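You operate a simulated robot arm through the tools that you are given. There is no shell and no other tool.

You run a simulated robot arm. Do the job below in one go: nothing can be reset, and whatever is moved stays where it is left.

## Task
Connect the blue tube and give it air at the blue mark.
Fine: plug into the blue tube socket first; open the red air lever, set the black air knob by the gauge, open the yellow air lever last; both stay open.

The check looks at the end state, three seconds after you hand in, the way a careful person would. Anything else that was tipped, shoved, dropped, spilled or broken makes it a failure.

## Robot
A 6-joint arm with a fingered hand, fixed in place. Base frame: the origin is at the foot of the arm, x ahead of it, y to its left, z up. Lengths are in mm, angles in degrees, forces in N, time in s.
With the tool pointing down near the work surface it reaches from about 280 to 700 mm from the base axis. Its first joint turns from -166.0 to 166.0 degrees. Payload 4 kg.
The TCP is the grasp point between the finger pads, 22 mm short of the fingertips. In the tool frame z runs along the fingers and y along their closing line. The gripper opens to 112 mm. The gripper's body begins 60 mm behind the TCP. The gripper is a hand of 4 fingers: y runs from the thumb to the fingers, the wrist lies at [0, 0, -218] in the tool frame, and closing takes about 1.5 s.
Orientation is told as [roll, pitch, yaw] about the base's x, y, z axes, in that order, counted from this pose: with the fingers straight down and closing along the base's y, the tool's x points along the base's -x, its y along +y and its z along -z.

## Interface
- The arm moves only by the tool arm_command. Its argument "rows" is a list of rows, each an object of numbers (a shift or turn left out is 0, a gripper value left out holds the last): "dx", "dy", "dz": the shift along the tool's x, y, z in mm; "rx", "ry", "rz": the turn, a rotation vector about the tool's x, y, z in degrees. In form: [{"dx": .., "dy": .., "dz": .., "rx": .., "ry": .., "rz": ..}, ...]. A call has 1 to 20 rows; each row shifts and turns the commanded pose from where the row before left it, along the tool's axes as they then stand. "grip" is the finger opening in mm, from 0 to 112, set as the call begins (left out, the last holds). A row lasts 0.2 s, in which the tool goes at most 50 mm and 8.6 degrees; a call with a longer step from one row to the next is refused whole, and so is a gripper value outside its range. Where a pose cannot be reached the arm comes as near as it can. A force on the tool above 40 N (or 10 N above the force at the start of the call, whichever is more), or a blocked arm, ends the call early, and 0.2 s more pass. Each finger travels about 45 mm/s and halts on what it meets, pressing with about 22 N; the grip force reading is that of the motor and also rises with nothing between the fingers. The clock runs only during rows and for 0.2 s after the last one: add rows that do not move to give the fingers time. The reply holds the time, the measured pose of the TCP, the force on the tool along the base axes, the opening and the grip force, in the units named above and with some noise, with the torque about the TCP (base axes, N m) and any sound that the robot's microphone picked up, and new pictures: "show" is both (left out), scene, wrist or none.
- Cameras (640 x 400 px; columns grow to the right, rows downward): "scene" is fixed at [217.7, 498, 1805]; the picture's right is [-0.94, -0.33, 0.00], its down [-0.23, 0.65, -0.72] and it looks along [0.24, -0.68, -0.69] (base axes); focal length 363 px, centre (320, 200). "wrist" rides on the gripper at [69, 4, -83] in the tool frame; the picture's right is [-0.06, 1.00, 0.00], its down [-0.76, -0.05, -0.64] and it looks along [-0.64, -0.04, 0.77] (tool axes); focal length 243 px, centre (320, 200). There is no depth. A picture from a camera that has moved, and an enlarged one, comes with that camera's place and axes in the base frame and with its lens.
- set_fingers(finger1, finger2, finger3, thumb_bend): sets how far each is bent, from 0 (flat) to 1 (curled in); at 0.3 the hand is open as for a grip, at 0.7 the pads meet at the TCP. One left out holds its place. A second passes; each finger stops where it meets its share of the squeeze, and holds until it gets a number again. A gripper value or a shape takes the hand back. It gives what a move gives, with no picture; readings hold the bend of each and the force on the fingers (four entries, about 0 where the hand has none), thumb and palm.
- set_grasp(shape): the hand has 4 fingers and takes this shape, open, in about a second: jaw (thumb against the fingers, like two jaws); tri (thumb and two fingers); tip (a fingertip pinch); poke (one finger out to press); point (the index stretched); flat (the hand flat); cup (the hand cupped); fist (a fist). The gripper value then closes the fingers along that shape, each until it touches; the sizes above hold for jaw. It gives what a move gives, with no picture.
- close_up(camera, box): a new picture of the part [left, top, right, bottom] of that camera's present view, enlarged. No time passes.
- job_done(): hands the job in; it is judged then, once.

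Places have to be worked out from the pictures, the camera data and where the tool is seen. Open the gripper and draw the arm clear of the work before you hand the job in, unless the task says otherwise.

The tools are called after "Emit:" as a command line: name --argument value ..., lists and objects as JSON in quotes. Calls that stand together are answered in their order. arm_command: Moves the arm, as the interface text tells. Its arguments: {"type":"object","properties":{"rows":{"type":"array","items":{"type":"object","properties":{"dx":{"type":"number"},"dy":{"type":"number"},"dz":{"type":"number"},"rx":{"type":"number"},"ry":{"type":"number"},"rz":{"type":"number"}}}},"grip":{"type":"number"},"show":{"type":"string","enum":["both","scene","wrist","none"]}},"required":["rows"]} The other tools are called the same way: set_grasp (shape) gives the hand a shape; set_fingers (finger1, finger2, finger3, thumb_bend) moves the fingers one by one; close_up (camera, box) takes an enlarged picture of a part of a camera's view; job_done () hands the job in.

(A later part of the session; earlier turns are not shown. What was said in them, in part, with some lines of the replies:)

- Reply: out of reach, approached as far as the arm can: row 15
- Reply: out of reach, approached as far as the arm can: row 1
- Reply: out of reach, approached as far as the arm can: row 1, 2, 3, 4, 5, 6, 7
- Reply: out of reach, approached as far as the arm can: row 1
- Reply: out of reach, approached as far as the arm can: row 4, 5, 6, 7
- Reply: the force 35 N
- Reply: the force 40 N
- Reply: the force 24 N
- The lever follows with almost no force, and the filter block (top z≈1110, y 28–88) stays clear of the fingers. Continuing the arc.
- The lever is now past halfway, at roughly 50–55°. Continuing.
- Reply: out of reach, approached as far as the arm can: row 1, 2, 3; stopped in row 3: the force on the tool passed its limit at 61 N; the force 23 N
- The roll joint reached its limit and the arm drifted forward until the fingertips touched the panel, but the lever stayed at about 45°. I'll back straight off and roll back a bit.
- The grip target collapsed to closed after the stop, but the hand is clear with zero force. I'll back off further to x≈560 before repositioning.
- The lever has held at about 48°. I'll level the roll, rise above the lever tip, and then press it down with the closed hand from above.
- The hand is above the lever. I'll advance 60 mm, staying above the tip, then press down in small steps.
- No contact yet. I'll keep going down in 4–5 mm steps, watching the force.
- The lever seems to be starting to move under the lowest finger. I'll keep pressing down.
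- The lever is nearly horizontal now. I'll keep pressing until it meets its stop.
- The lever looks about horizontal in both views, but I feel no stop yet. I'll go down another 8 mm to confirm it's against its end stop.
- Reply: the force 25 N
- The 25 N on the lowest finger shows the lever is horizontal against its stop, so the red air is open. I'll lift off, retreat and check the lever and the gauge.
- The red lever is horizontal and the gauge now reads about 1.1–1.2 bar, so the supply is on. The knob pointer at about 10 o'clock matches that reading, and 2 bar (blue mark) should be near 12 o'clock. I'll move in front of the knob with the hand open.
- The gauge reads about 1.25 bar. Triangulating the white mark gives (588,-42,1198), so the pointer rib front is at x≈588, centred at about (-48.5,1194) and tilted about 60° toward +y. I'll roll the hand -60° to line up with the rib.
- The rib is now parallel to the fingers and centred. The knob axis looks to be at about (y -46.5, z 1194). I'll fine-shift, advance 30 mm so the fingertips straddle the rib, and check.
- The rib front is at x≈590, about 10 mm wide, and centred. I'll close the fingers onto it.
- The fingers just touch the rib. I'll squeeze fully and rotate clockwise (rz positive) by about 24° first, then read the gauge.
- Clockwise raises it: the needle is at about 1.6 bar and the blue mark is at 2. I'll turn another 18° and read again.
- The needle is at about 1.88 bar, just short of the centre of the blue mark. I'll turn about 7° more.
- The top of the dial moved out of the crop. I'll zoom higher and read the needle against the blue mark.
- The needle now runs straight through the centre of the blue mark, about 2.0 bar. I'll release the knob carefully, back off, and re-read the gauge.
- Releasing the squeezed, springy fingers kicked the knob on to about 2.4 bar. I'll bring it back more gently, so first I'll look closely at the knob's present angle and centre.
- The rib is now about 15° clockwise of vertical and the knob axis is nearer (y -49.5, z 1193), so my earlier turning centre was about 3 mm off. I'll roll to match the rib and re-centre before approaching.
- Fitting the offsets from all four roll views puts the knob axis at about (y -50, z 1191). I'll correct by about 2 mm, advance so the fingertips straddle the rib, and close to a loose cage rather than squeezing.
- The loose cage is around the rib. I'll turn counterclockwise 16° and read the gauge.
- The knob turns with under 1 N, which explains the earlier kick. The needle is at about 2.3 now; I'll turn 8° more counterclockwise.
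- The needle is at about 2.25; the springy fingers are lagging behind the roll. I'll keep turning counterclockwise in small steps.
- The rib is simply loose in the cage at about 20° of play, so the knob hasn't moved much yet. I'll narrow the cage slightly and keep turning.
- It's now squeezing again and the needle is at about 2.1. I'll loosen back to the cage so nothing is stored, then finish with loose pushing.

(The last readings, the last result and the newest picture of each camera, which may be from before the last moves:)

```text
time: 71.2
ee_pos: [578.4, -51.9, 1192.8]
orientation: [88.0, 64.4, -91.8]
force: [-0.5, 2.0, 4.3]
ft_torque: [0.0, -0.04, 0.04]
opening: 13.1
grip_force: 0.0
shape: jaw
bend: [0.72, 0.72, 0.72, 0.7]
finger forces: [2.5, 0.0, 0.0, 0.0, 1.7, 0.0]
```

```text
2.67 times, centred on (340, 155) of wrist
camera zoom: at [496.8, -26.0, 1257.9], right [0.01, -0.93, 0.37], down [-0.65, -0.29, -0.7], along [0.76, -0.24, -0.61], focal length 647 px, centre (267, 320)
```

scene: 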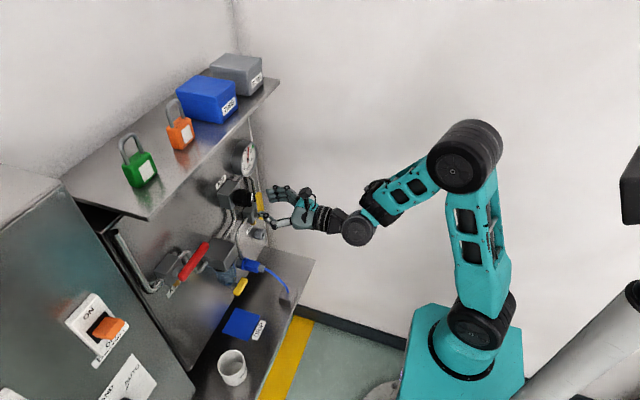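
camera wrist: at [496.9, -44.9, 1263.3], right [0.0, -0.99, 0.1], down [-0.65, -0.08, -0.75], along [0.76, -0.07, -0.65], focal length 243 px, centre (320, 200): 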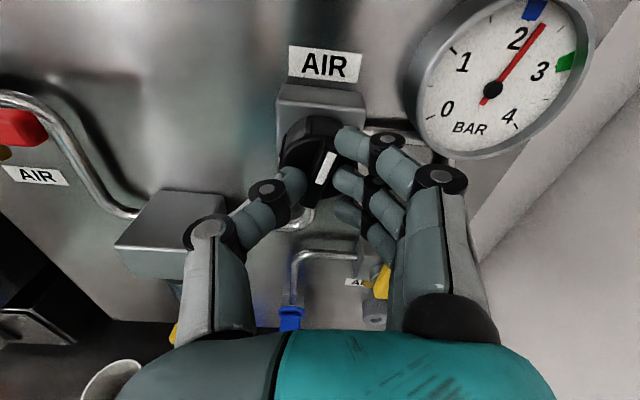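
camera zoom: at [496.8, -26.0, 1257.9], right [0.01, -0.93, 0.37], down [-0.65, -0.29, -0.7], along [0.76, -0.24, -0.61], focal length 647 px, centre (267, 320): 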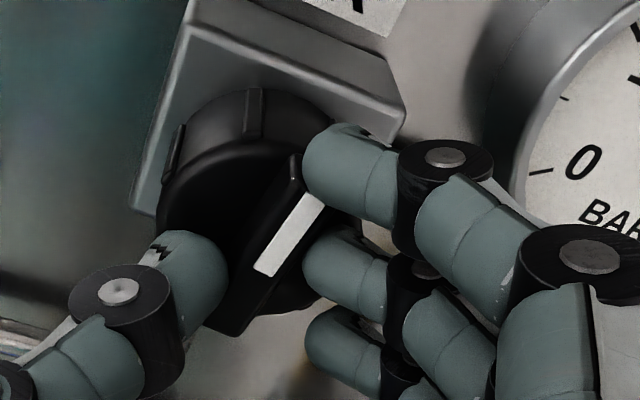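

The needle is at about 2.15 with the rib in contact at the top finger. I'll keep turning counterclockwise in this loose contact.

Emit:
arm_command --rows '[{"rz": -4}, {"rz": -4}, {}]' --show "none"

Emit:
close_up --camera "wrist" --box '[410, 30, 550, 160]'

```text
time: 72.0
ee_pos: [578.1, -50.6, 1192.3]
orientation: [88.5, 56.2, -91.0]
force: [-0.7, 1.5, 3.4]
ft_torque: [0.04, -0.04, 0.01]
opening: 13.4
grip_force: 0.1
shape: jaw
bend: [0.72, 0.72, 0.72, 0.7]
finger forces: [1.5, 0.0, 0.1, 0.0, 2.3, 0.0]
```

```text
3.08 times, centred on (480, 95) of wrist
camera zoom: at [496.6, -17.2, 1253.7], right [0.01, -0.87, 0.5], down [-0.65, -0.38, -0.65], along [0.76, -0.32, -0.57], focal length 746 px, centre (-172, 523)
```

zoom: 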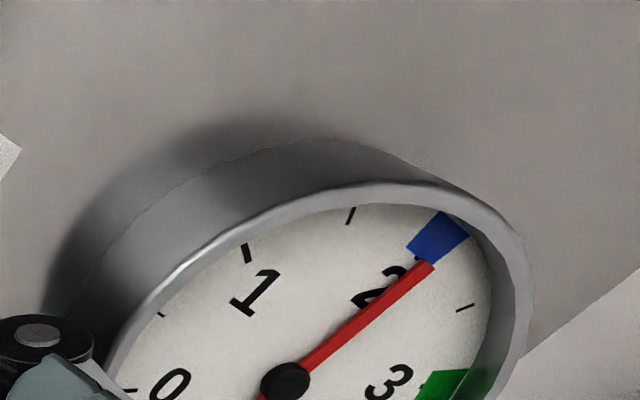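

The needle is at about 2.1, at the right edge of the blue mark. A few degrees more.

Emit:
arm_command --rows '[{"rz": -4}, {"rz": -3}, {}]' --show "none"

Emit:
close_up --camera "wrist" --box '[400, 50, 540, 180]'

Emit:
close_up --camera "scene" --box '[230, 135, 270, 185]'

```text
time: 72.8
ee_pos: [577.1, -51.9, 1192.4]
orientation: [88.8, 49.3, -90.8]
force: [-1.3, 4.4, 3.5]
ft_torque: [0.02, -0.02, 0.08]
opening: 13.5
grip_force: 0.1
shape: jaw
bend: [0.72, 0.72, 0.72, 0.7]
finger forces: [1.6, 0.0, 0.0, 0.1, 3.8, 0.0]
```

```text
3.08 times, centred on (470, 115) of wrist
camera zoom: at [496.5, -10.6, 1249.2], right [0.01, -0.8, 0.6], down [-0.65, -0.46, -0.6], along [0.76, -0.38, -0.52], focal length 746 px, centre (-142, 462)
```

zoom: 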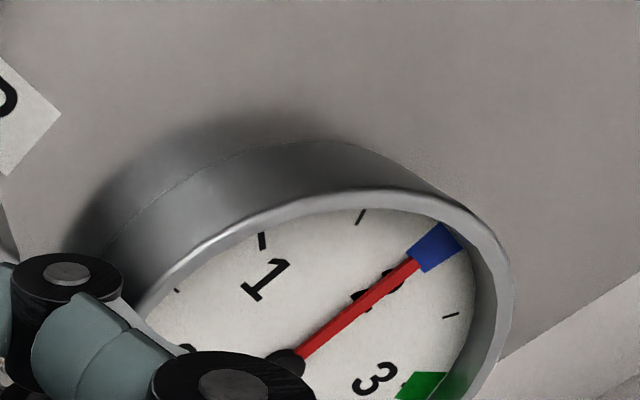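

```text
8.00 times, centred on (250, 160) of scene
camera zoom: at [217.7, 498.0, 1805.0], right [-0.94, -0.33, 0.0], down [-0.23, 0.65, -0.72], along [0.24, -0.68, -0.69], focal length 2901 px, centre (880, 520)
```

zoom: 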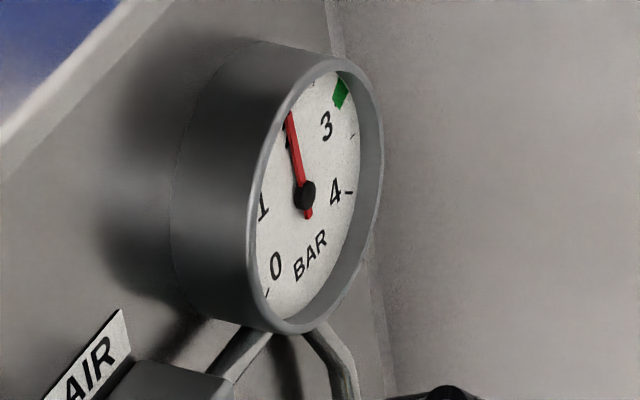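

The needle is centred on the blue mark in both views. I'll unload by reversing the roll a few degrees, and confirm the needle doesn't follow.

Emit:
arm_command --rows '[{"rz": 3}, {"rz": 3}, {"rz": 3}]' --show "none"

Emit:
close_up --camera "wrist" --box '[410, 30, 550, 160]'

Emit:
close_up --camera "wrist" --box '[220, 80, 460, 230]'

```text
time: 73.6
ee_pos: [578.1, -51.7, 1193.5]
orientation: [88.5, 58.4, -91.2]
force: [0.5, 2.1, 3.0]
ft_torque: [-0.01, -0.02, 0.06]
opening: 13.1
grip_force: 0.0
shape: jaw
bend: [0.72, 0.72, 0.72, 0.7]
finger forces: [2.8, 0.0, 0.1, 0.0, 1.0, 0.0]
```

```text
3.08 times, centred on (480, 95) of wrist
camera zoom: at [496.3, -19.7, 1254.8], right [0.01, -0.88, 0.47], down [-0.65, -0.36, -0.67], along [0.76, -0.3, -0.58], focal length 746 px, centre (-172, 523)
```

zoom: 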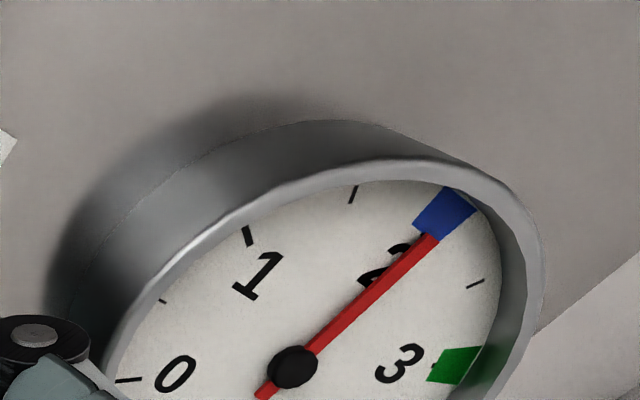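

```text
2.67 times, centred on (340, 155) of wrist
camera zoom: at [496.3, -19.7, 1254.8], right [0.01, -0.88, 0.47], down [-0.65, -0.36, -0.67], along [0.76, -0.3, -0.58], focal length 647 px, centre (267, 320)
```

zoom: 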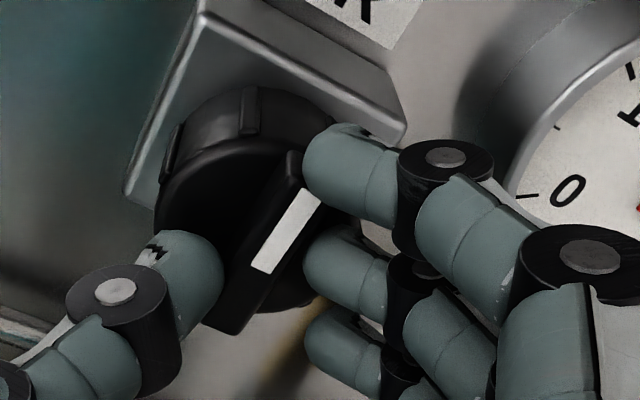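

The needle drifted slightly to about 2.05 as the thumb rubbed. The forces are now small, so I'll open the fingers here and read where it settles.

Emit:
arm_command --grip 40 --rows '[{}, {}, {}]' --show "none"

Emit:
close_up --camera "wrist" --box '[410, 30, 550, 160]'

Emit:
close_up --camera "wrist" --box '[220, 80, 460, 230]'

Emit:
close_up --camera "scene" --box '[230, 135, 270, 185]'

```text
time: 74.4
ee_pos: [577.1, -51.2, 1192.4]
orientation: [88.4, 58.5, -91.2]
force: [-0.4, -0.5, 0.5]
ft_torque: [0.03, 0.02, 0.0]
opening: 39.3
grip_force: 0.0
shape: jaw
bend: [0.73, 0.73, 0.73, 0.7]
finger forces: [0.1, 0.0, 0.0, 0.1, 0.1, 0.1]
```

```text
3.08 times, centred on (480, 95) of wrist
camera zoom: at [496.3, -19.7, 1254.6], right [0.01, -0.88, 0.47], down [-0.65, -0.36, -0.67], along [0.76, -0.3, -0.58], focal length 746 px, centre (-172, 523)
```

zoom: 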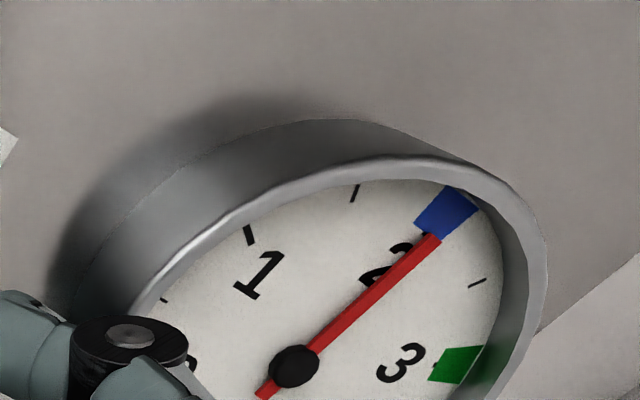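

```text
2.67 times, centred on (340, 155) of wrist
camera zoom: at [496.3, -19.7, 1254.6], right [0.01, -0.88, 0.47], down [-0.65, -0.36, -0.67], along [0.76, -0.3, -0.58], focal length 647 px, centre (267, 320)
```

zoom: 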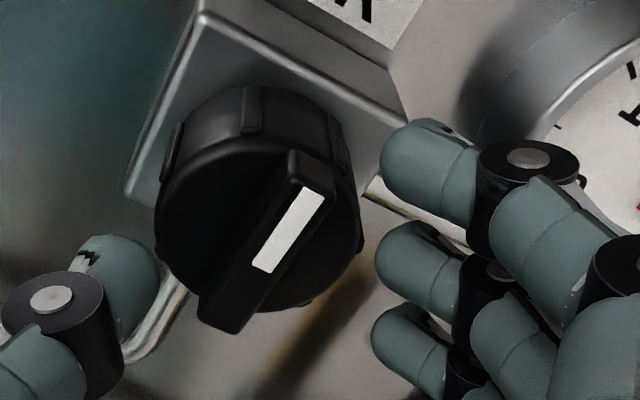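

```text
8.00 times, centred on (250, 160) of scene
camera zoom: at [217.7, 498.0, 1805.0], right [-0.94, -0.33, 0.0], down [-0.23, 0.65, -0.72], along [0.24, -0.68, -0.69], focal length 2901 px, centre (880, 520)
```

zoom: 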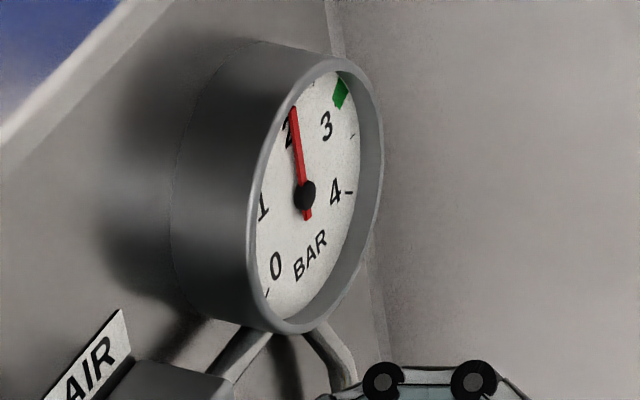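

The needle stayed put on opening, near 2.0–2.08, but this oblique angle adds parallax. I'll back off and view the gauge head-on for an exact reading.

Emit:
arm_command --rows '[{"dz": -20}, {"dz": -20, "rz": 8}, {"rz": 8}, {"rz": 8}, {"rz": 7}, {"dy": 30, "dx": 10}, {"dy": 35, "dx": 10}, {"dy": 30, "dx": 10}]'

Emit:
close_up --camera "wrist" --box '[240, 40, 400, 180]'

```text
time: 76.2
ee_pos: [540.5, -147.4, 1224.5]
orientation: [36.0, 89.0, -143.9]
force: [0.4, -0.1, -0.6]
ft_torque: [0.02, 0.03, 0.0]
opening: 39.7
grip_force: 0.1
shape: jaw
bend: [0.73, 0.73, 0.73, 0.7]
finger forces: [0.1, 0.0, 0.1, 0.1, 0.0, 0.0]
camera wrist: at [459.5, -151.6, 1294.1], right [0.0, -1.0, -0.05], down [-0.65, 0.04, -0.76], along [0.76, 0.04, -0.65], focal length 243 px, centre (320, 200)
```

scene: 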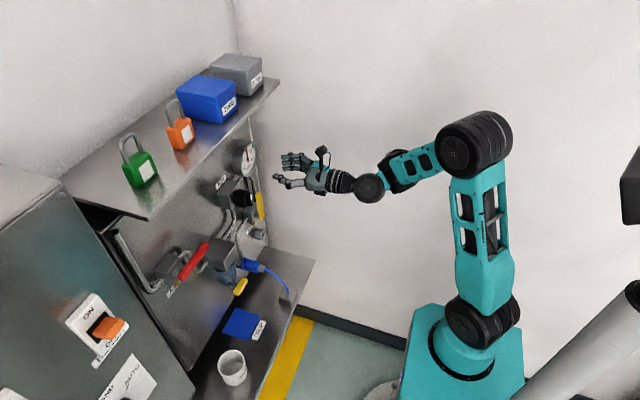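
wrist: 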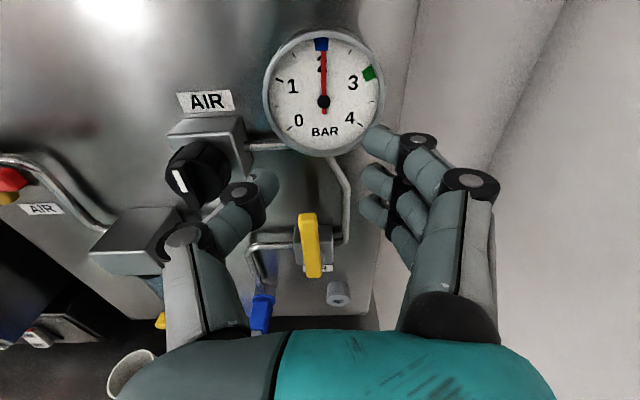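

```text
2.86 times, centred on (320, 110) of wrist
camera zoom: at [459.5, -151.6, 1294.1], right [0.0, -1.0, -0.05], down [-0.65, 0.04, -0.76], along [0.76, 0.04, -0.65], focal length 693 px, centre (320, 457)
```

zoom: 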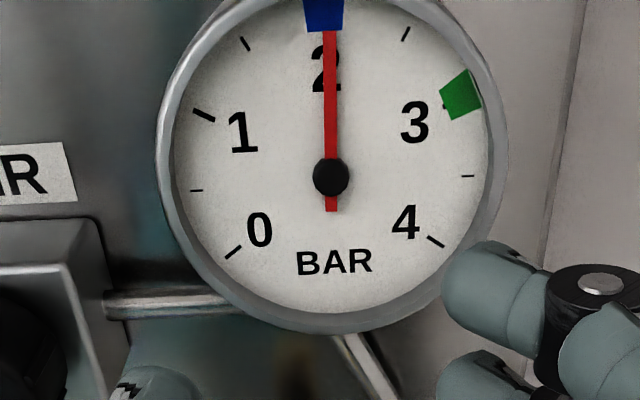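

Head-on, the needle reads about 2.03 bar, well inside the blue mark. Next is the yellow lever, upright at y≈-130.5, z 1037–1133, pivot near z≈1058. I'll close the hand, tilt it slightly for reach and move to its +y side, staying back.

Emit:
arm_command --grip 0 --rows '[{"ry": -8}, {"ry": -8}, {"dx": -23, "dz": 6.5, "dy": -20}, {"dx": -23, "dz": 6.5, "dy": -20}, {"dx": -23, "dz": 6.5, "dy": -20}, {"dx": -20, "dz": 6}]'

Emit:
close_up --camera "wrist" --box '[240, 60, 480, 210]'

```text
time: 77.6
ee_pos: [537.7, -86.5, 1132.6]
orientation: [2.1, 73.1, -177.9]
force: [-1.4, 0.2, 0.0]
ft_torque: [-0.01, 0.02, 0.0]
opening: 0.0
grip_force: 22.4
shape: jaw
bend: [0.66, 0.55, 0.66, 0.65]
finger forces: [0.0, 0.0, 0.0, 0.1, 0.0, 0.0]
camera wrist: at [478.7, -90.6, 1222.1], right [-0.02, -1.0, -0.05], down [-0.84, 0.04, -0.55], along [0.55, 0.03, -0.84], focal length 243 px, centre (320, 200)
```

scene: 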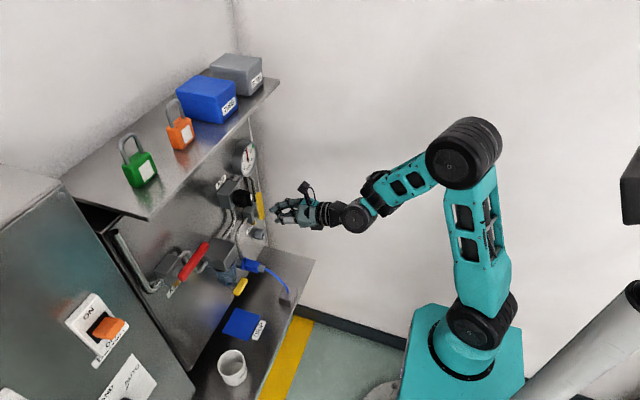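
wrist: 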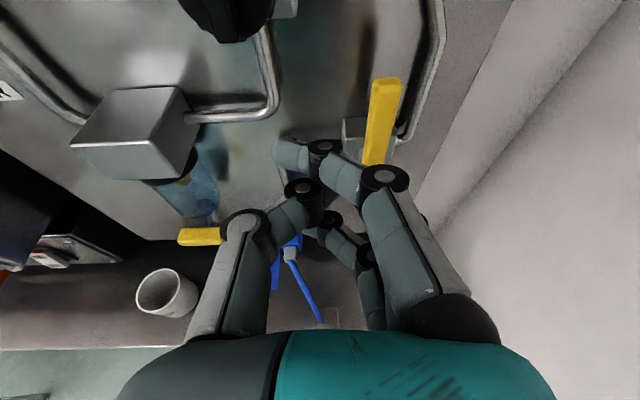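

```text
2.67 times, centred on (360, 135) of wrist
camera zoom: at [478.7, -90.6, 1222.1], right [-0.02, -1.0, -0.05], down [-0.84, 0.04, -0.55], along [0.55, 0.03, -0.84], focal length 647 px, centre (213, 373)
```

zoom: 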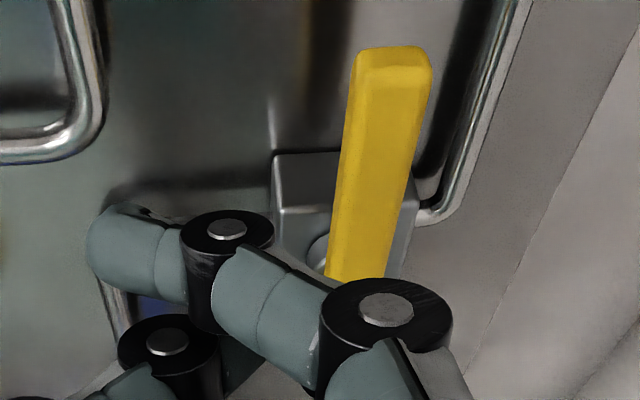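

The lever's upper end is at about (619,-130.5,1134). I'll lower a little, then advance so the closed fingertips sit beside it on its +y side.

Emit:
arm_command --rows '[{"dx": -9.6, "dz": 22}, {"dx": 6.9, "dz": 24}, {"dx": 6.9, "dz": 24}]'

Emit:
close_up --camera "scene" --box '[215, 170, 315, 245]'

```text
time: 78.4
ee_pos: [605.7, -86.7, 1113.9]
orientation: [2.0, 73.2, -178.0]
force: [-0.4, -0.5, 0.7]
ft_torque: [0.05, 0.01, 0.0]
opening: 0.0
grip_force: 21.8
shape: jaw
bend: [0.66, 0.55, 0.66, 0.65]
finger forces: [0.0, 0.0, 0.0, 0.0, 0.1, 0.0]
camera wrist: at [546.6, -91.6, 1204.5], right [-0.02, -1.0, -0.05], down [-0.84, 0.04, -0.55], along [0.55, 0.03, -0.84], focal length 243 px, centre (320, 200)
```

scene: 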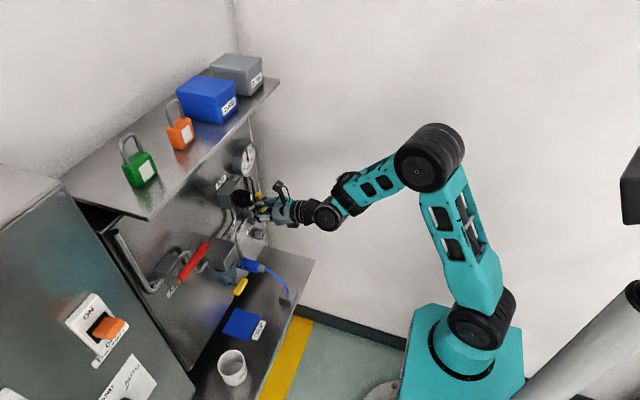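
wrist: 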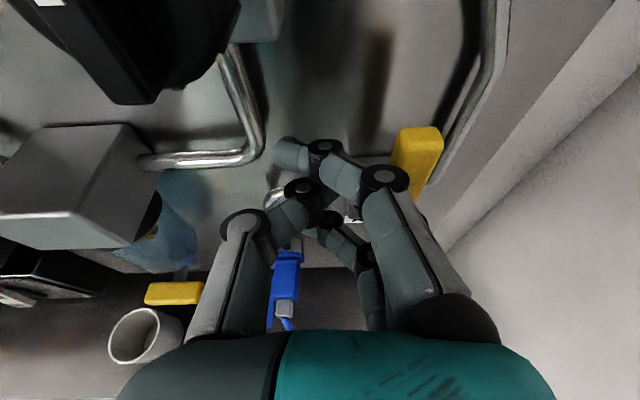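

```text
5.33 times, centred on (265, 208) of scene
camera zoom: at [217.7, 498.0, 1805.0], right [-0.94, -0.33, 0.0], down [-0.23, 0.65, -0.72], along [0.24, -0.68, -0.69], focal length 1934 px, centre (613, 160)
```

zoom: 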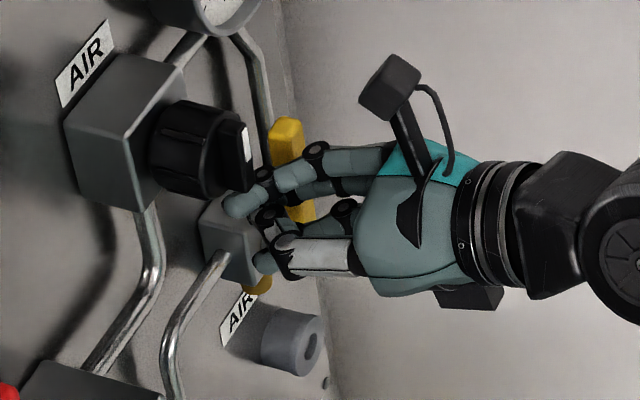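

The fingertips are beside the lever and the camera clears the knob. I'll push toward -y in small steps, watching the force.

Emit:
arm_command --rows '[{"dy": 5}, {"dy": 5}, {"dy": 4}, {"dy": 4}, {"dy": 4}]'

```text
time: 79.6
ee_pos: [605.7, -110.1, 1114.2]
orientation: [2.1, 73.1, -177.9]
force: [-0.6, 0.9, 0.9]
ft_torque: [0.0, -0.01, -0.06]
opening: 0.1
grip_force: 21.8
shape: jaw
bend: [0.66, 0.55, 0.66, 0.65]
finger forces: [0.0, 1.5, 0.0, 0.1, 0.0, 0.0]
camera wrist: at [546.8, -114.0, 1205.3], right [-0.02, -1.0, -0.05], down [-0.84, 0.04, -0.55], along [0.55, 0.03, -0.84], focal length 243 px, centre (320, 200)
```

scene: 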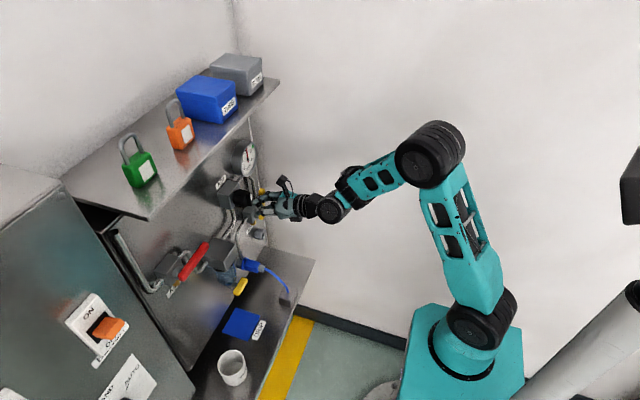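
wrist: 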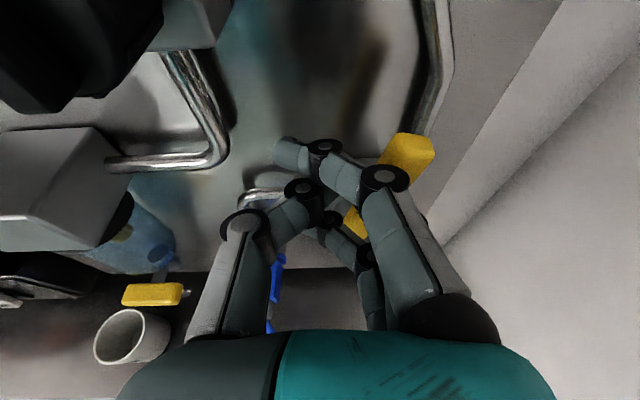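

The lever is already leaning toward -y with under 2 N, so this is the opening direction. I'll keep pushing.

Emit:
arm_command --rows '[{"dy": 5}, {"dy": 5}, {"dy": 5}, {"dy": 5}]'

Emit:
close_up --camera "scene" --box '[215, 170, 315, 245]'

```text
time: 80.6
ee_pos: [605.8, -128.9, 1115.4]
orientation: [2.1, 73.2, -177.8]
force: [0.0, 1.5, -0.2]
ft_torque: [-0.02, -0.02, 0.05]
opening: 0.0
grip_force: 22.0
shape: jaw
bend: [0.66, 0.55, 0.66, 0.65]
finger forces: [0.0, 0.5, 0.0, 0.0, 0.0, 0.0]
camera wrist: at [546.9, -133.6, 1205.8], right [-0.02, -1.0, -0.05], down [-0.84, 0.04, -0.55], along [0.55, 0.03, -0.84], focal length 243 px, centre (320, 200)
```

scene: 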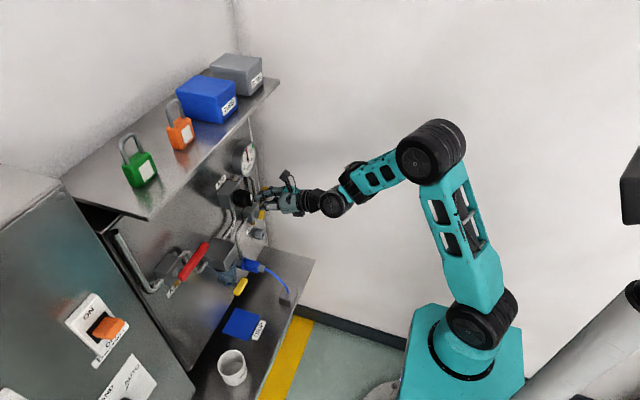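
wrist: 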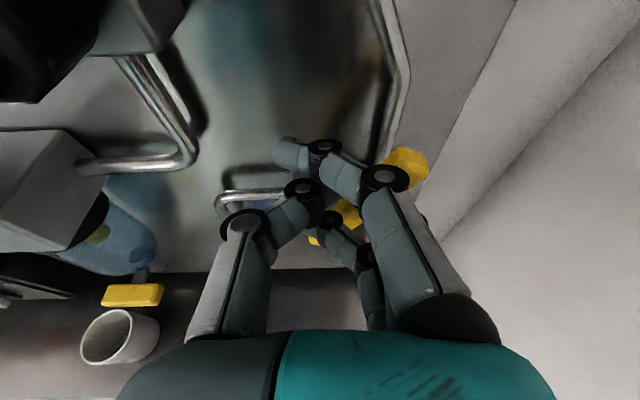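

```text
5.33 times, centred on (265, 208) of scene
camera zoom: at [217.7, 498.0, 1805.0], right [-0.94, -0.33, 0.0], down [-0.23, 0.65, -0.72], along [0.24, -0.68, -0.69], focal length 1934 px, centre (613, 160)
```

zoom: 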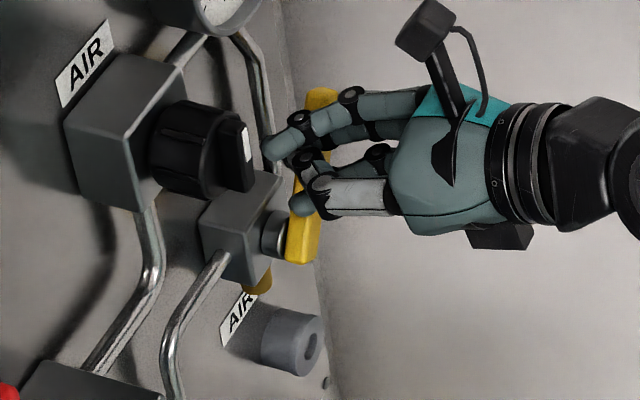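

The lever is at about 35–40° with tiny force. I'll follow the arc, moving -y and down together.

Emit:
arm_command --rows '[{"dy": 4, "dx": -1.9, "dz": 0.55}, {"dy": 4, "dx": -2.9, "dz": 0.83}, {"dy": 4, "dx": -2.9, "dz": 0.83}, {"dy": 3, "dx": -3.84, "dz": 1.1}, {"dy": 3, "dx": -3.84, "dz": 1.1}, {"dy": 2, "dx": -3.84, "dz": 1.1}]'

Emit:
close_up --camera "scene" --box '[215, 170, 315, 245]'

```text
time: 82.0
ee_pos: [604.8, -148.9, 1095.5]
orientation: [2.0, 73.2, -177.8]
force: [-0.3, 0.1, 0.6]
ft_torque: [0.0, 0.0, -0.02]
opening: 0.0
grip_force: 22.2
shape: jaw
bend: [0.66, 0.55, 0.66, 0.65]
finger forces: [0.0, 0.1, 0.1, 0.0, 0.1, 0.0]
camera wrist: at [545.9, -153.4, 1186.3], right [-0.02, -1.0, -0.05], down [-0.84, 0.04, -0.55], along [0.55, 0.03, -0.84], focal length 243 px, centre (320, 200)
```

scene: 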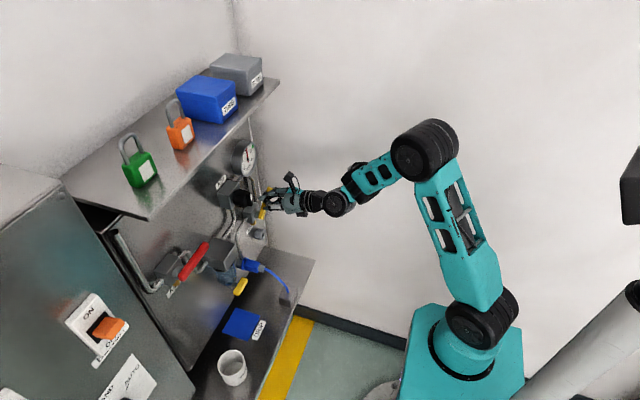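
wrist: 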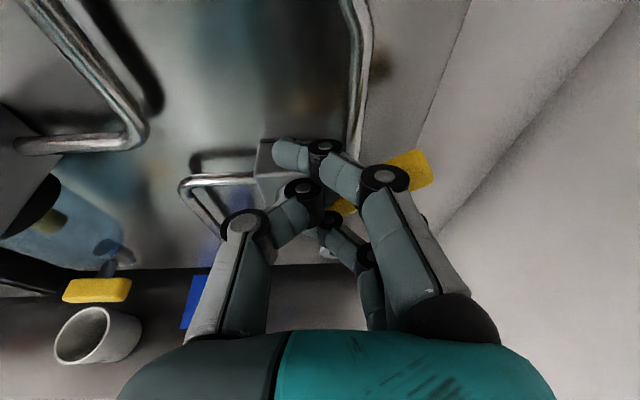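

```text
5.33 times, centred on (265, 208) of scene
camera zoom: at [217.7, 498.0, 1805.0], right [-0.94, -0.33, 0.0], down [-0.23, 0.65, -0.72], along [0.24, -0.68, -0.69], focal length 1934 px, centre (613, 160)
```

zoom: 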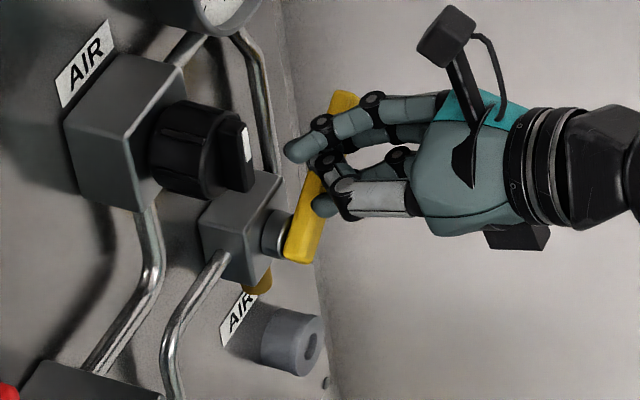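

The lever is at about 55–60° now. I'll continue mostly downward with a little more -y.

Emit:
arm_command --rows '[{"dy": 3, "dx": -4, "dz": 1.15}, {"dy": 3, "dx": -4, "dz": 1.15}, {"dy": 2, "dx": -4, "dz": 1.15}, {"dy": 1, "dx": -4, "dz": 1.15}]'

Emit:
close_up --camera "scene" --box '[215, 170, 315, 245]'

```text
time: 83.0
ee_pos: [604.8, -158.2, 1080.0]
orientation: [2.0, 73.2, -177.9]
force: [-0.8, -0.3, 0.2]
ft_torque: [0.0, 0.02, 0.02]
opening: 0.0
grip_force: 21.7
shape: jaw
bend: [0.66, 0.55, 0.67, 0.65]
finger forces: [0.1, 0.0, 1.1, 0.1, 0.1, 0.0]
camera wrist: at [545.6, -162.9, 1169.7], right [-0.02, -1.0, -0.05], down [-0.84, 0.04, -0.55], along [0.55, 0.03, -0.84], focal length 243 px, centre (320, 200)
```

scene: 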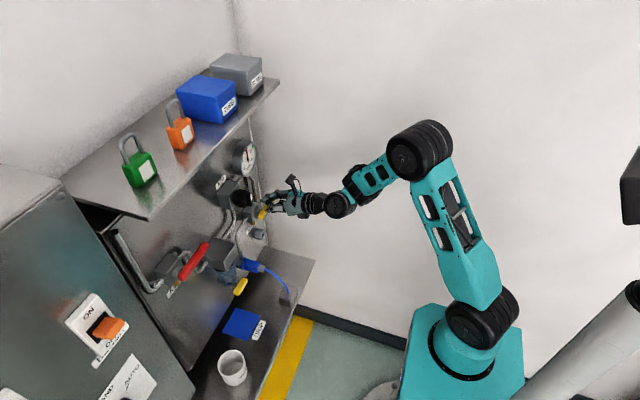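
wrist: 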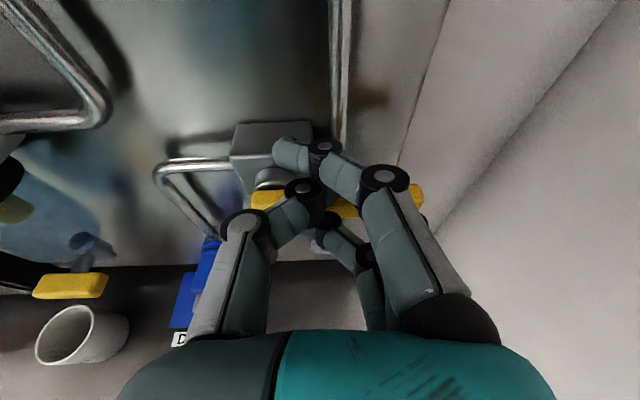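

```text
5.33 times, centred on (265, 208) of scene
camera zoom: at [217.7, 498.0, 1805.0], right [-0.94, -0.33, 0.0], down [-0.23, 0.65, -0.72], along [0.24, -0.68, -0.69], focal length 1934 px, centre (613, 160)
```

zoom: 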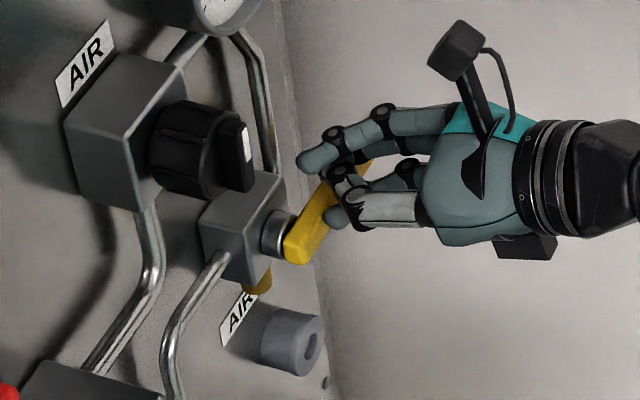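

It's nearly horizontal. I'll press down in small steps until it meets the stop.

Emit:
arm_command --rows '[{"dx": -2.9, "dz": 0.83}, {"dx": -2.9, "dz": 0.83}, {"dx": -2.9, "dz": 0.83}]' --show "wrist"

Emit:
close_up --camera "scene" --box '[215, 170, 315, 245]'

```text
time: 83.8
ee_pos: [603.8, -157.0, 1071.0]
orientation: [2.0, 73.2, -178.0]
force: [-1.6, 1.5, 0.2]
ft_torque: [0.01, 0.0, 0.03]
opening: 0.1
grip_force: 22.2
shape: jaw
bend: [0.66, 0.55, 0.68, 0.65]
finger forces: [0.0, 0.1, 1.0, 0.0, 0.0, 0.1]
camera wrist: at [545.6, -163.0, 1160.6], right [-0.02, -1.0, -0.05], down [-0.84, 0.04, -0.55], along [0.55, 0.03, -0.84], focal length 243 px, centre (320, 200)
```

wrist: 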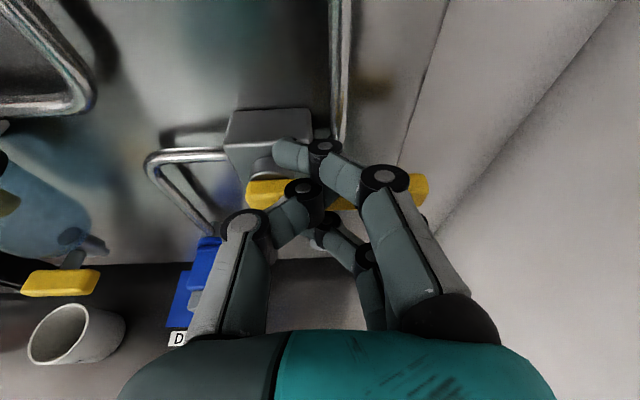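

```text
5.33 times, centred on (265, 208) of scene
camera zoom: at [217.7, 498.0, 1805.0], right [-0.94, -0.33, 0.0], down [-0.23, 0.65, -0.72], along [0.24, -0.68, -0.69], focal length 1934 px, centre (613, 160)
```

zoom: 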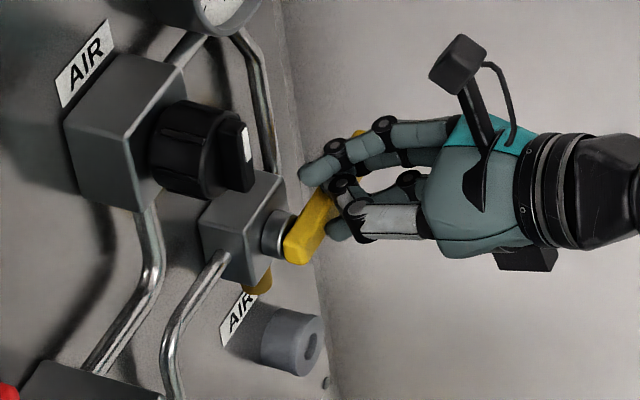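

The lever measures level, within about 3°, across its length. I'll press a few mm more to feel the stop.

Emit:
arm_command --rows '[{"dx": -2.9, "dz": 0.83}, {"dx": -2.9, "dz": 0.83}]' --show "wrist"

Emit:
close_up --camera "wrist" --box '[220, 120, 460, 270]'

```text
time: 84.4
ee_pos: [604.2, -158.8, 1069.1]
orientation: [2.7, 73.9, -177.2]
force: [-1.1, 0.7, 30.9]
ft_torque: [-0.28, -0.64, 0.08]
opening: 0.0
grip_force: 21.9
shape: jaw
bend: [0.66, 0.56, 0.69, 0.66]
finger forces: [0.1, 38.6, 2.4, 0.0, 0.1, 0.1]
camera wrist: at [544.8, -162.9, 1158.7], right [-0.02, -1.0, -0.05], down [-0.83, 0.04, -0.56], along [0.56, 0.03, -0.83], focal length 243 px, centre (320, 200)
```

wrist: 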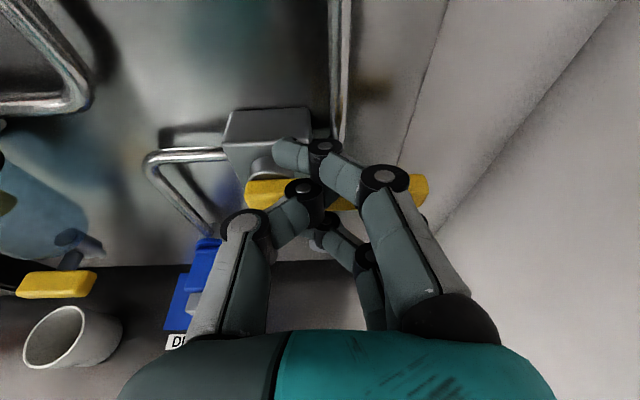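

```text
2.67 times, centred on (340, 195) of wrist
camera zoom: at [544.8, -162.9, 1158.7], right [-0.02, -1.0, -0.05], down [-0.83, 0.04, -0.56], along [0.56, 0.03, -0.83], focal length 647 px, centre (267, 213)
```

zoom: 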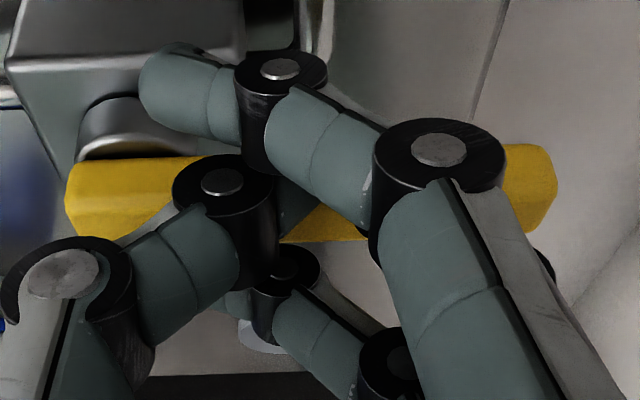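

31 N on the middle finger means the yellow lever is at its end stop, horizontal. The lowest finger may be just under the lever, so I'll relieve 2 mm and withdraw straight back along -x without lifting.

Emit:
arm_command --rows '[{"dx": 2.2, "dz": -0.6}, {"dx": -1.4, "dz": -4.8}, {"dx": -2.8, "dz": -9.6}, {"dx": -2.8, "dz": -9.6}]' --show "wrist"

Emit:
close_up --camera "wrist" --box '[220, 100, 460, 250]'

```text
time: 85.4
ee_pos: [578.4, -159.1, 1064.9]
orientation: [1.8, 72.8, -178.2]
force: [-0.4, -0.6, 0.9]
ft_torque: [0.0, 0.02, -0.02]
opening: 0.0
grip_force: 22.0
shape: jaw
bend: [0.66, 0.55, 0.66, 0.66]
finger forces: [0.1, 0.1, 0.1, 0.0, 0.0, 0.0]
camera wrist: at [520.2, -162.7, 1154.6], right [-0.02, -1.0, -0.05], down [-0.84, 0.04, -0.54], along [0.54, 0.03, -0.84], focal length 243 px, centre (320, 200)
```

wrist: 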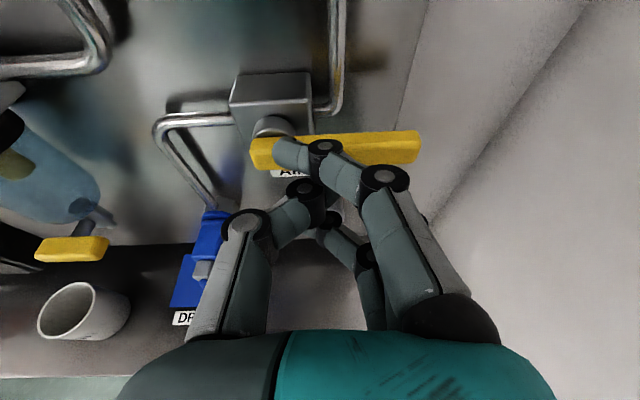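

```text
2.67 times, centred on (340, 175) of wrist
camera zoom: at [520.2, -162.7, 1154.6], right [-0.02, -1.0, -0.05], down [-0.84, 0.04, -0.54], along [0.54, 0.03, -0.84], focal length 647 px, centre (267, 267)
```

zoom: 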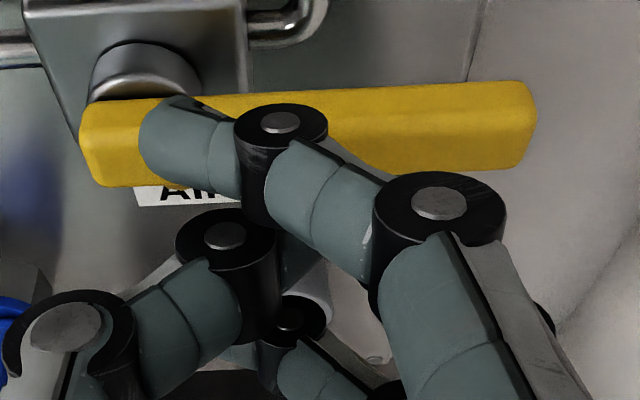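

The yellow lever is exactly horizontal and the hand is free. I'll back up and away, then level for a head-on look at the gauge with everything open.

Emit:
arm_command --grip 40 --rows '[{"dx": -4, "dz": -14}, {"dx": 24, "dz": -10}, {"dx": 24, "dz": -10}, {"dx": 28, "dz": -8}, {"dx": 28, "dz": -8}, {"dx": 28, "dz": -8}, {"ry": 8}, {"ry": 8}]'

Emit:
close_up --camera "wrist" --box '[240, 40, 400, 180]'

```text
time: 87.2
ee_pos: [560.8, -157.1, 1206.9]
orientation: [42.0, 89.2, -138.1]
force: [-0.6, 0.7, 0.2]
ft_torque: [0.03, 0.03, -0.01]
opening: 39.7
grip_force: 0.1
shape: jaw
bend: [0.73, 0.73, 0.73, 0.7]
finger forces: [0.1, 0.0, 0.0, 0.0, 0.1, 0.0]
camera wrist: at [478.9, -161.8, 1276.5], right [0.0, -1.0, -0.05], down [-0.65, 0.04, -0.76], along [0.76, 0.04, -0.65], focal length 243 px, centre (320, 200)
```

scene: 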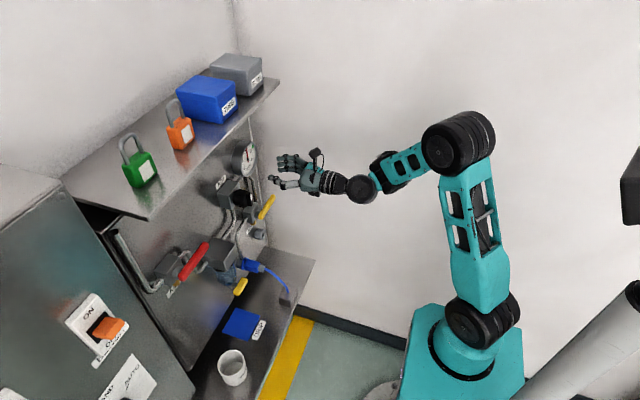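
wrist: 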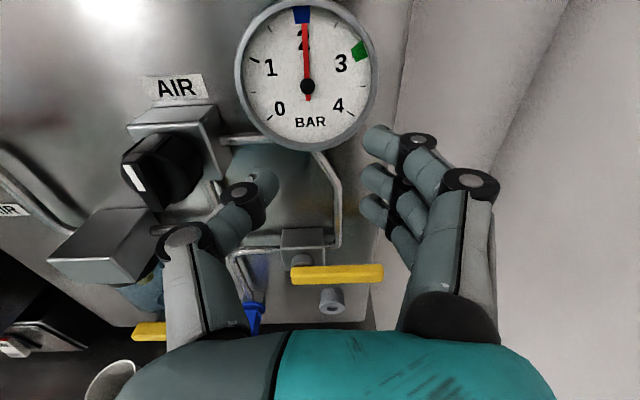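

```text
2.86 times, centred on (320, 110) of wrist
camera zoom: at [478.9, -161.8, 1276.5], right [0.0, -1.0, -0.05], down [-0.65, 0.04, -0.76], along [0.76, 0.04, -0.65], focal length 693 px, centre (320, 457)
```

zoom: 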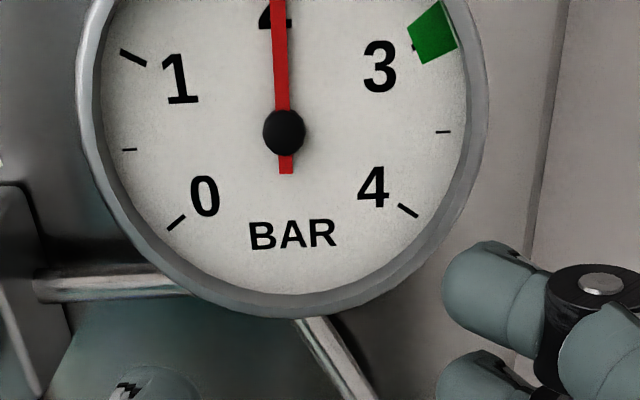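

Both levers are open and the pressure is holding. I'll check the top of the dial, the plug, and both levers in close-up.

Emit:
close_up --camera "wrist" --box '[225, 0, 385, 100]'

Emit:
close_up --camera "scene" --box '[150, 180, 310, 310]'

Emit:
close_up --camera "scene" --box '[225, 245, 305, 300]'

```text
4.00 times, centred on (305, 50) of wrist
camera zoom: at [478.9, -161.8, 1276.5], right [0.0, -1.0, -0.05], down [-0.65, 0.04, -0.76], along [0.76, 0.04, -0.65], focal length 970 px, centre (380, 800)
```

zoom: 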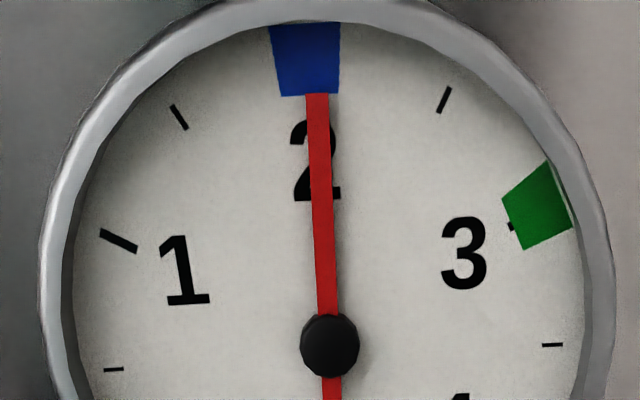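

```text
3.08 times, centred on (230, 245) of scene
camera zoom: at [217.7, 498.0, 1805.0], right [-0.94, -0.33, 0.0], down [-0.23, 0.65, -0.72], along [0.24, -0.68, -0.69], focal length 1116 px, centre (597, 62)
```

zoom: 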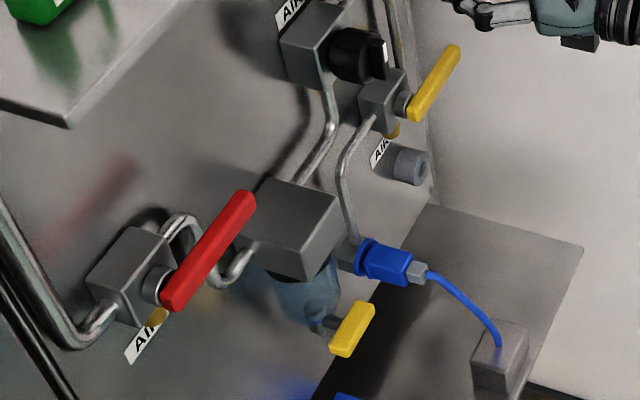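

```text
7.27 times, centred on (265, 272) of scene
camera zoom: at [217.7, 498.0, 1805.0], right [-0.94, -0.33, 0.0], down [-0.23, 0.65, -0.72], along [0.24, -0.68, -0.69], focal length 2637 px, centre (720, -327)
```

zoom: 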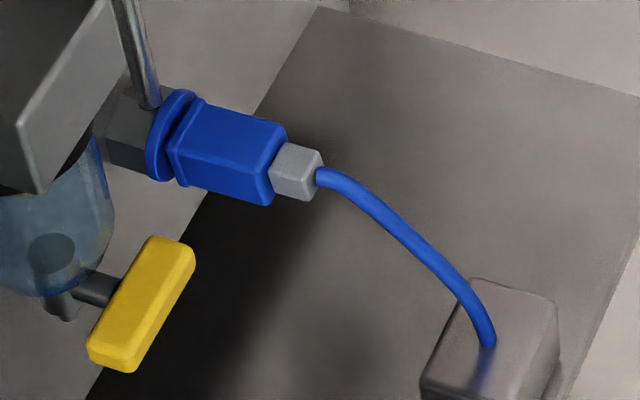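

The needle sits on the blue mark, both levers lie along their pipes, and there's no hiss. I'll zoom right in on the plug–socket joint to confirm it's flush.

Emit:
close_up --camera "scene" --box '[238, 254, 262, 271]'

Emit:
close_up --camera "wrist" --box '[225, 290, 285, 340]'

```text
16.00 times, centred on (250, 262) of scene
camera zoom: at [217.7, 498.0, 1805.0], right [-0.94, -0.33, 0.0], down [-0.23, 0.65, -0.72], along [0.24, -0.68, -0.69], focal length 5801 px, centre (1440, -800)
```

zoom: 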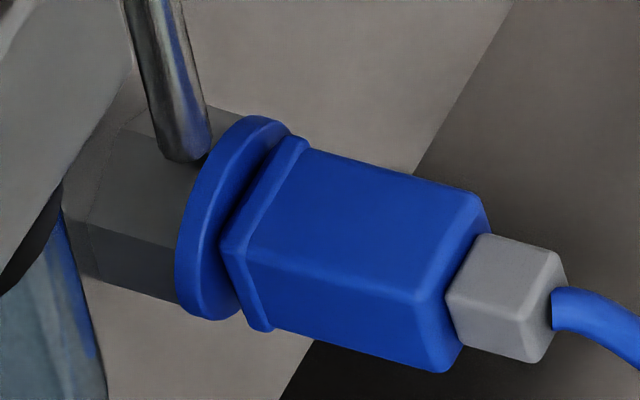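

```text
8.00 times, centred on (255, 315) of wrist
camera zoom: at [478.9, -161.8, 1276.5], right [0.0, -1.0, -0.05], down [-0.65, 0.04, -0.76], along [0.76, 0.04, -0.65], focal length 1941 px, centre (840, -720)
```

zoom: 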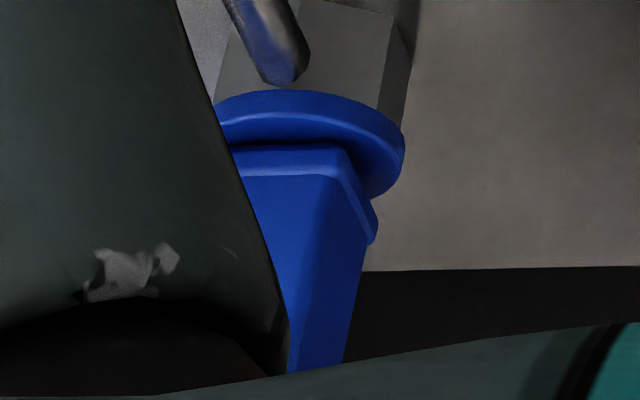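

The collar is flush with the socket ring, and the needle is inside the blue mark at about 2.03 bar. I'll open the hand and draw the arm back and clear of the work.

Emit:
arm_command --grip 100 --rows '[{"dz": -25}, {"dz": -20, "dx": 20}, {"dz": -20, "dx": 25}, {"dz": -20, "dx": 25}, {"dz": -20, "dx": 20}, {}, {}]'

Emit:
close_up --camera "scene" --box '[150, 130, 310, 310]'

Emit:
close_up --camera "scene" --box '[230, 135, 270, 185]'

```text
time: 88.8
ee_pos: [457.1, -156.2, 1297.2]
orientation: [36.1, 89.0, -143.8]
force: [0.5, 0.6, 0.3]
ft_torque: [-0.01, -0.01, -0.04]
opening: 100.1
grip_force: 0.0
shape: jaw
bend: [0.49, 0.49, 0.49, 0.1]
finger forces: [0.0, 0.0, 0.0, 0.0, 0.0, 0.1]
camera wrist: at [376.4, -160.6, 1367.2], right [0.0, -1.0, -0.05], down [-0.65, 0.04, -0.76], along [0.76, 0.04, -0.65], focal length 243 px, centre (320, 200)
```

scene: 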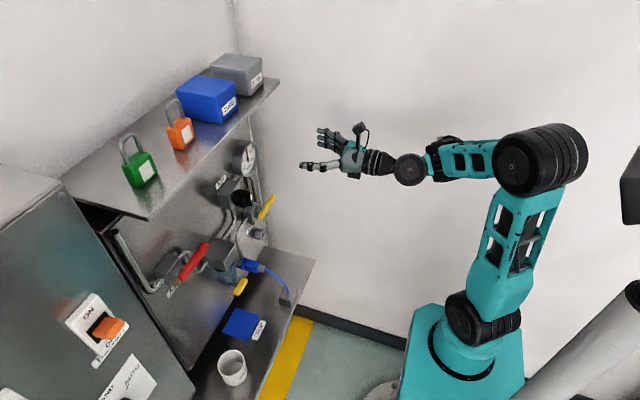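
wrist: 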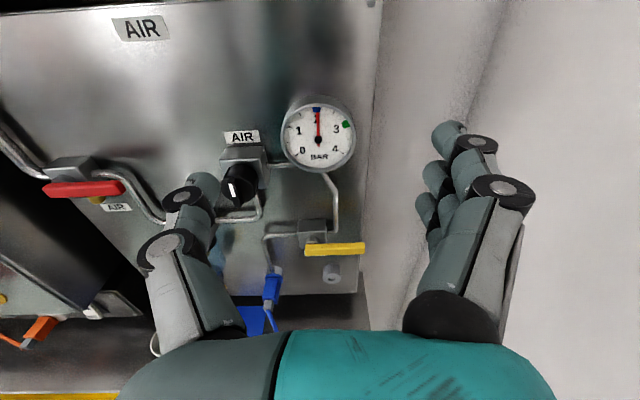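

```text
2.22 times, centred on (230, 220) of scene
camera zoom: at [217.7, 498.0, 1805.0], right [-0.94, -0.33, 0.0], down [-0.23, 0.65, -0.72], along [0.24, -0.68, -0.69], focal length 806 px, centre (520, 156)
```

zoom: 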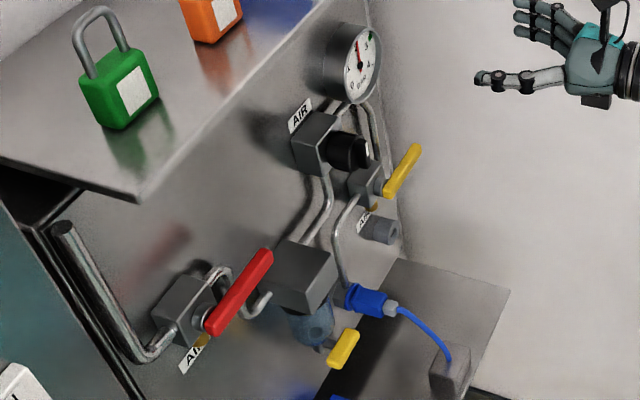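

```text
8.00 times, centred on (250, 160) of scene
camera zoom: at [217.7, 498.0, 1805.0], right [-0.94, -0.33, 0.0], down [-0.23, 0.65, -0.72], along [0.24, -0.68, -0.69], focal length 2901 px, centre (880, 520)
```

zoom: 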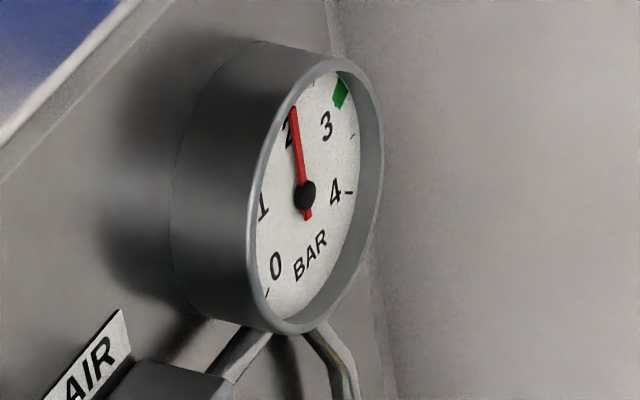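

The blue tube is plugged in and both air levers are open at their stops. The gauge holds at the blue mark, nothing else was disturbed, and the open hand is clear of the work, so I'm handing in.

Emit:
job_done

```text
The job is handed in.
```

The blue tube is connected and has air at the blue mark. I've handed the job in but haven't seen the check's result.

- **Tube:** the plug went into the blue socket first and sits flush against the ring. I pushed it in to about 40 N. I heard no click, and no hiss after the air was on.
- **Red air lever:** open, horizontal against its end stop.
- **Black air knob:** the gauge reads about 2.03 bar, inside the blue mark at 2, and it stayed there after the yellow lever was opened.
- **Yellow air lever:** opened last, horizontal against its end stop.

Two things went wrong along the way:

- **Fingertips touched the panel:** while I was turning the red lever, the arm reached a joint limit and the fingertips pressed on the panel, with the force peaking at 61 N. I saw no damage.
- **Knob overshot:** it jumped to about 2.4 bar when I first let go of it. I turned it back before opening the yellow lever.

Nothing else was moved or tipped, as far as the pictures show. The hand is open and the arm is clear of the panel.
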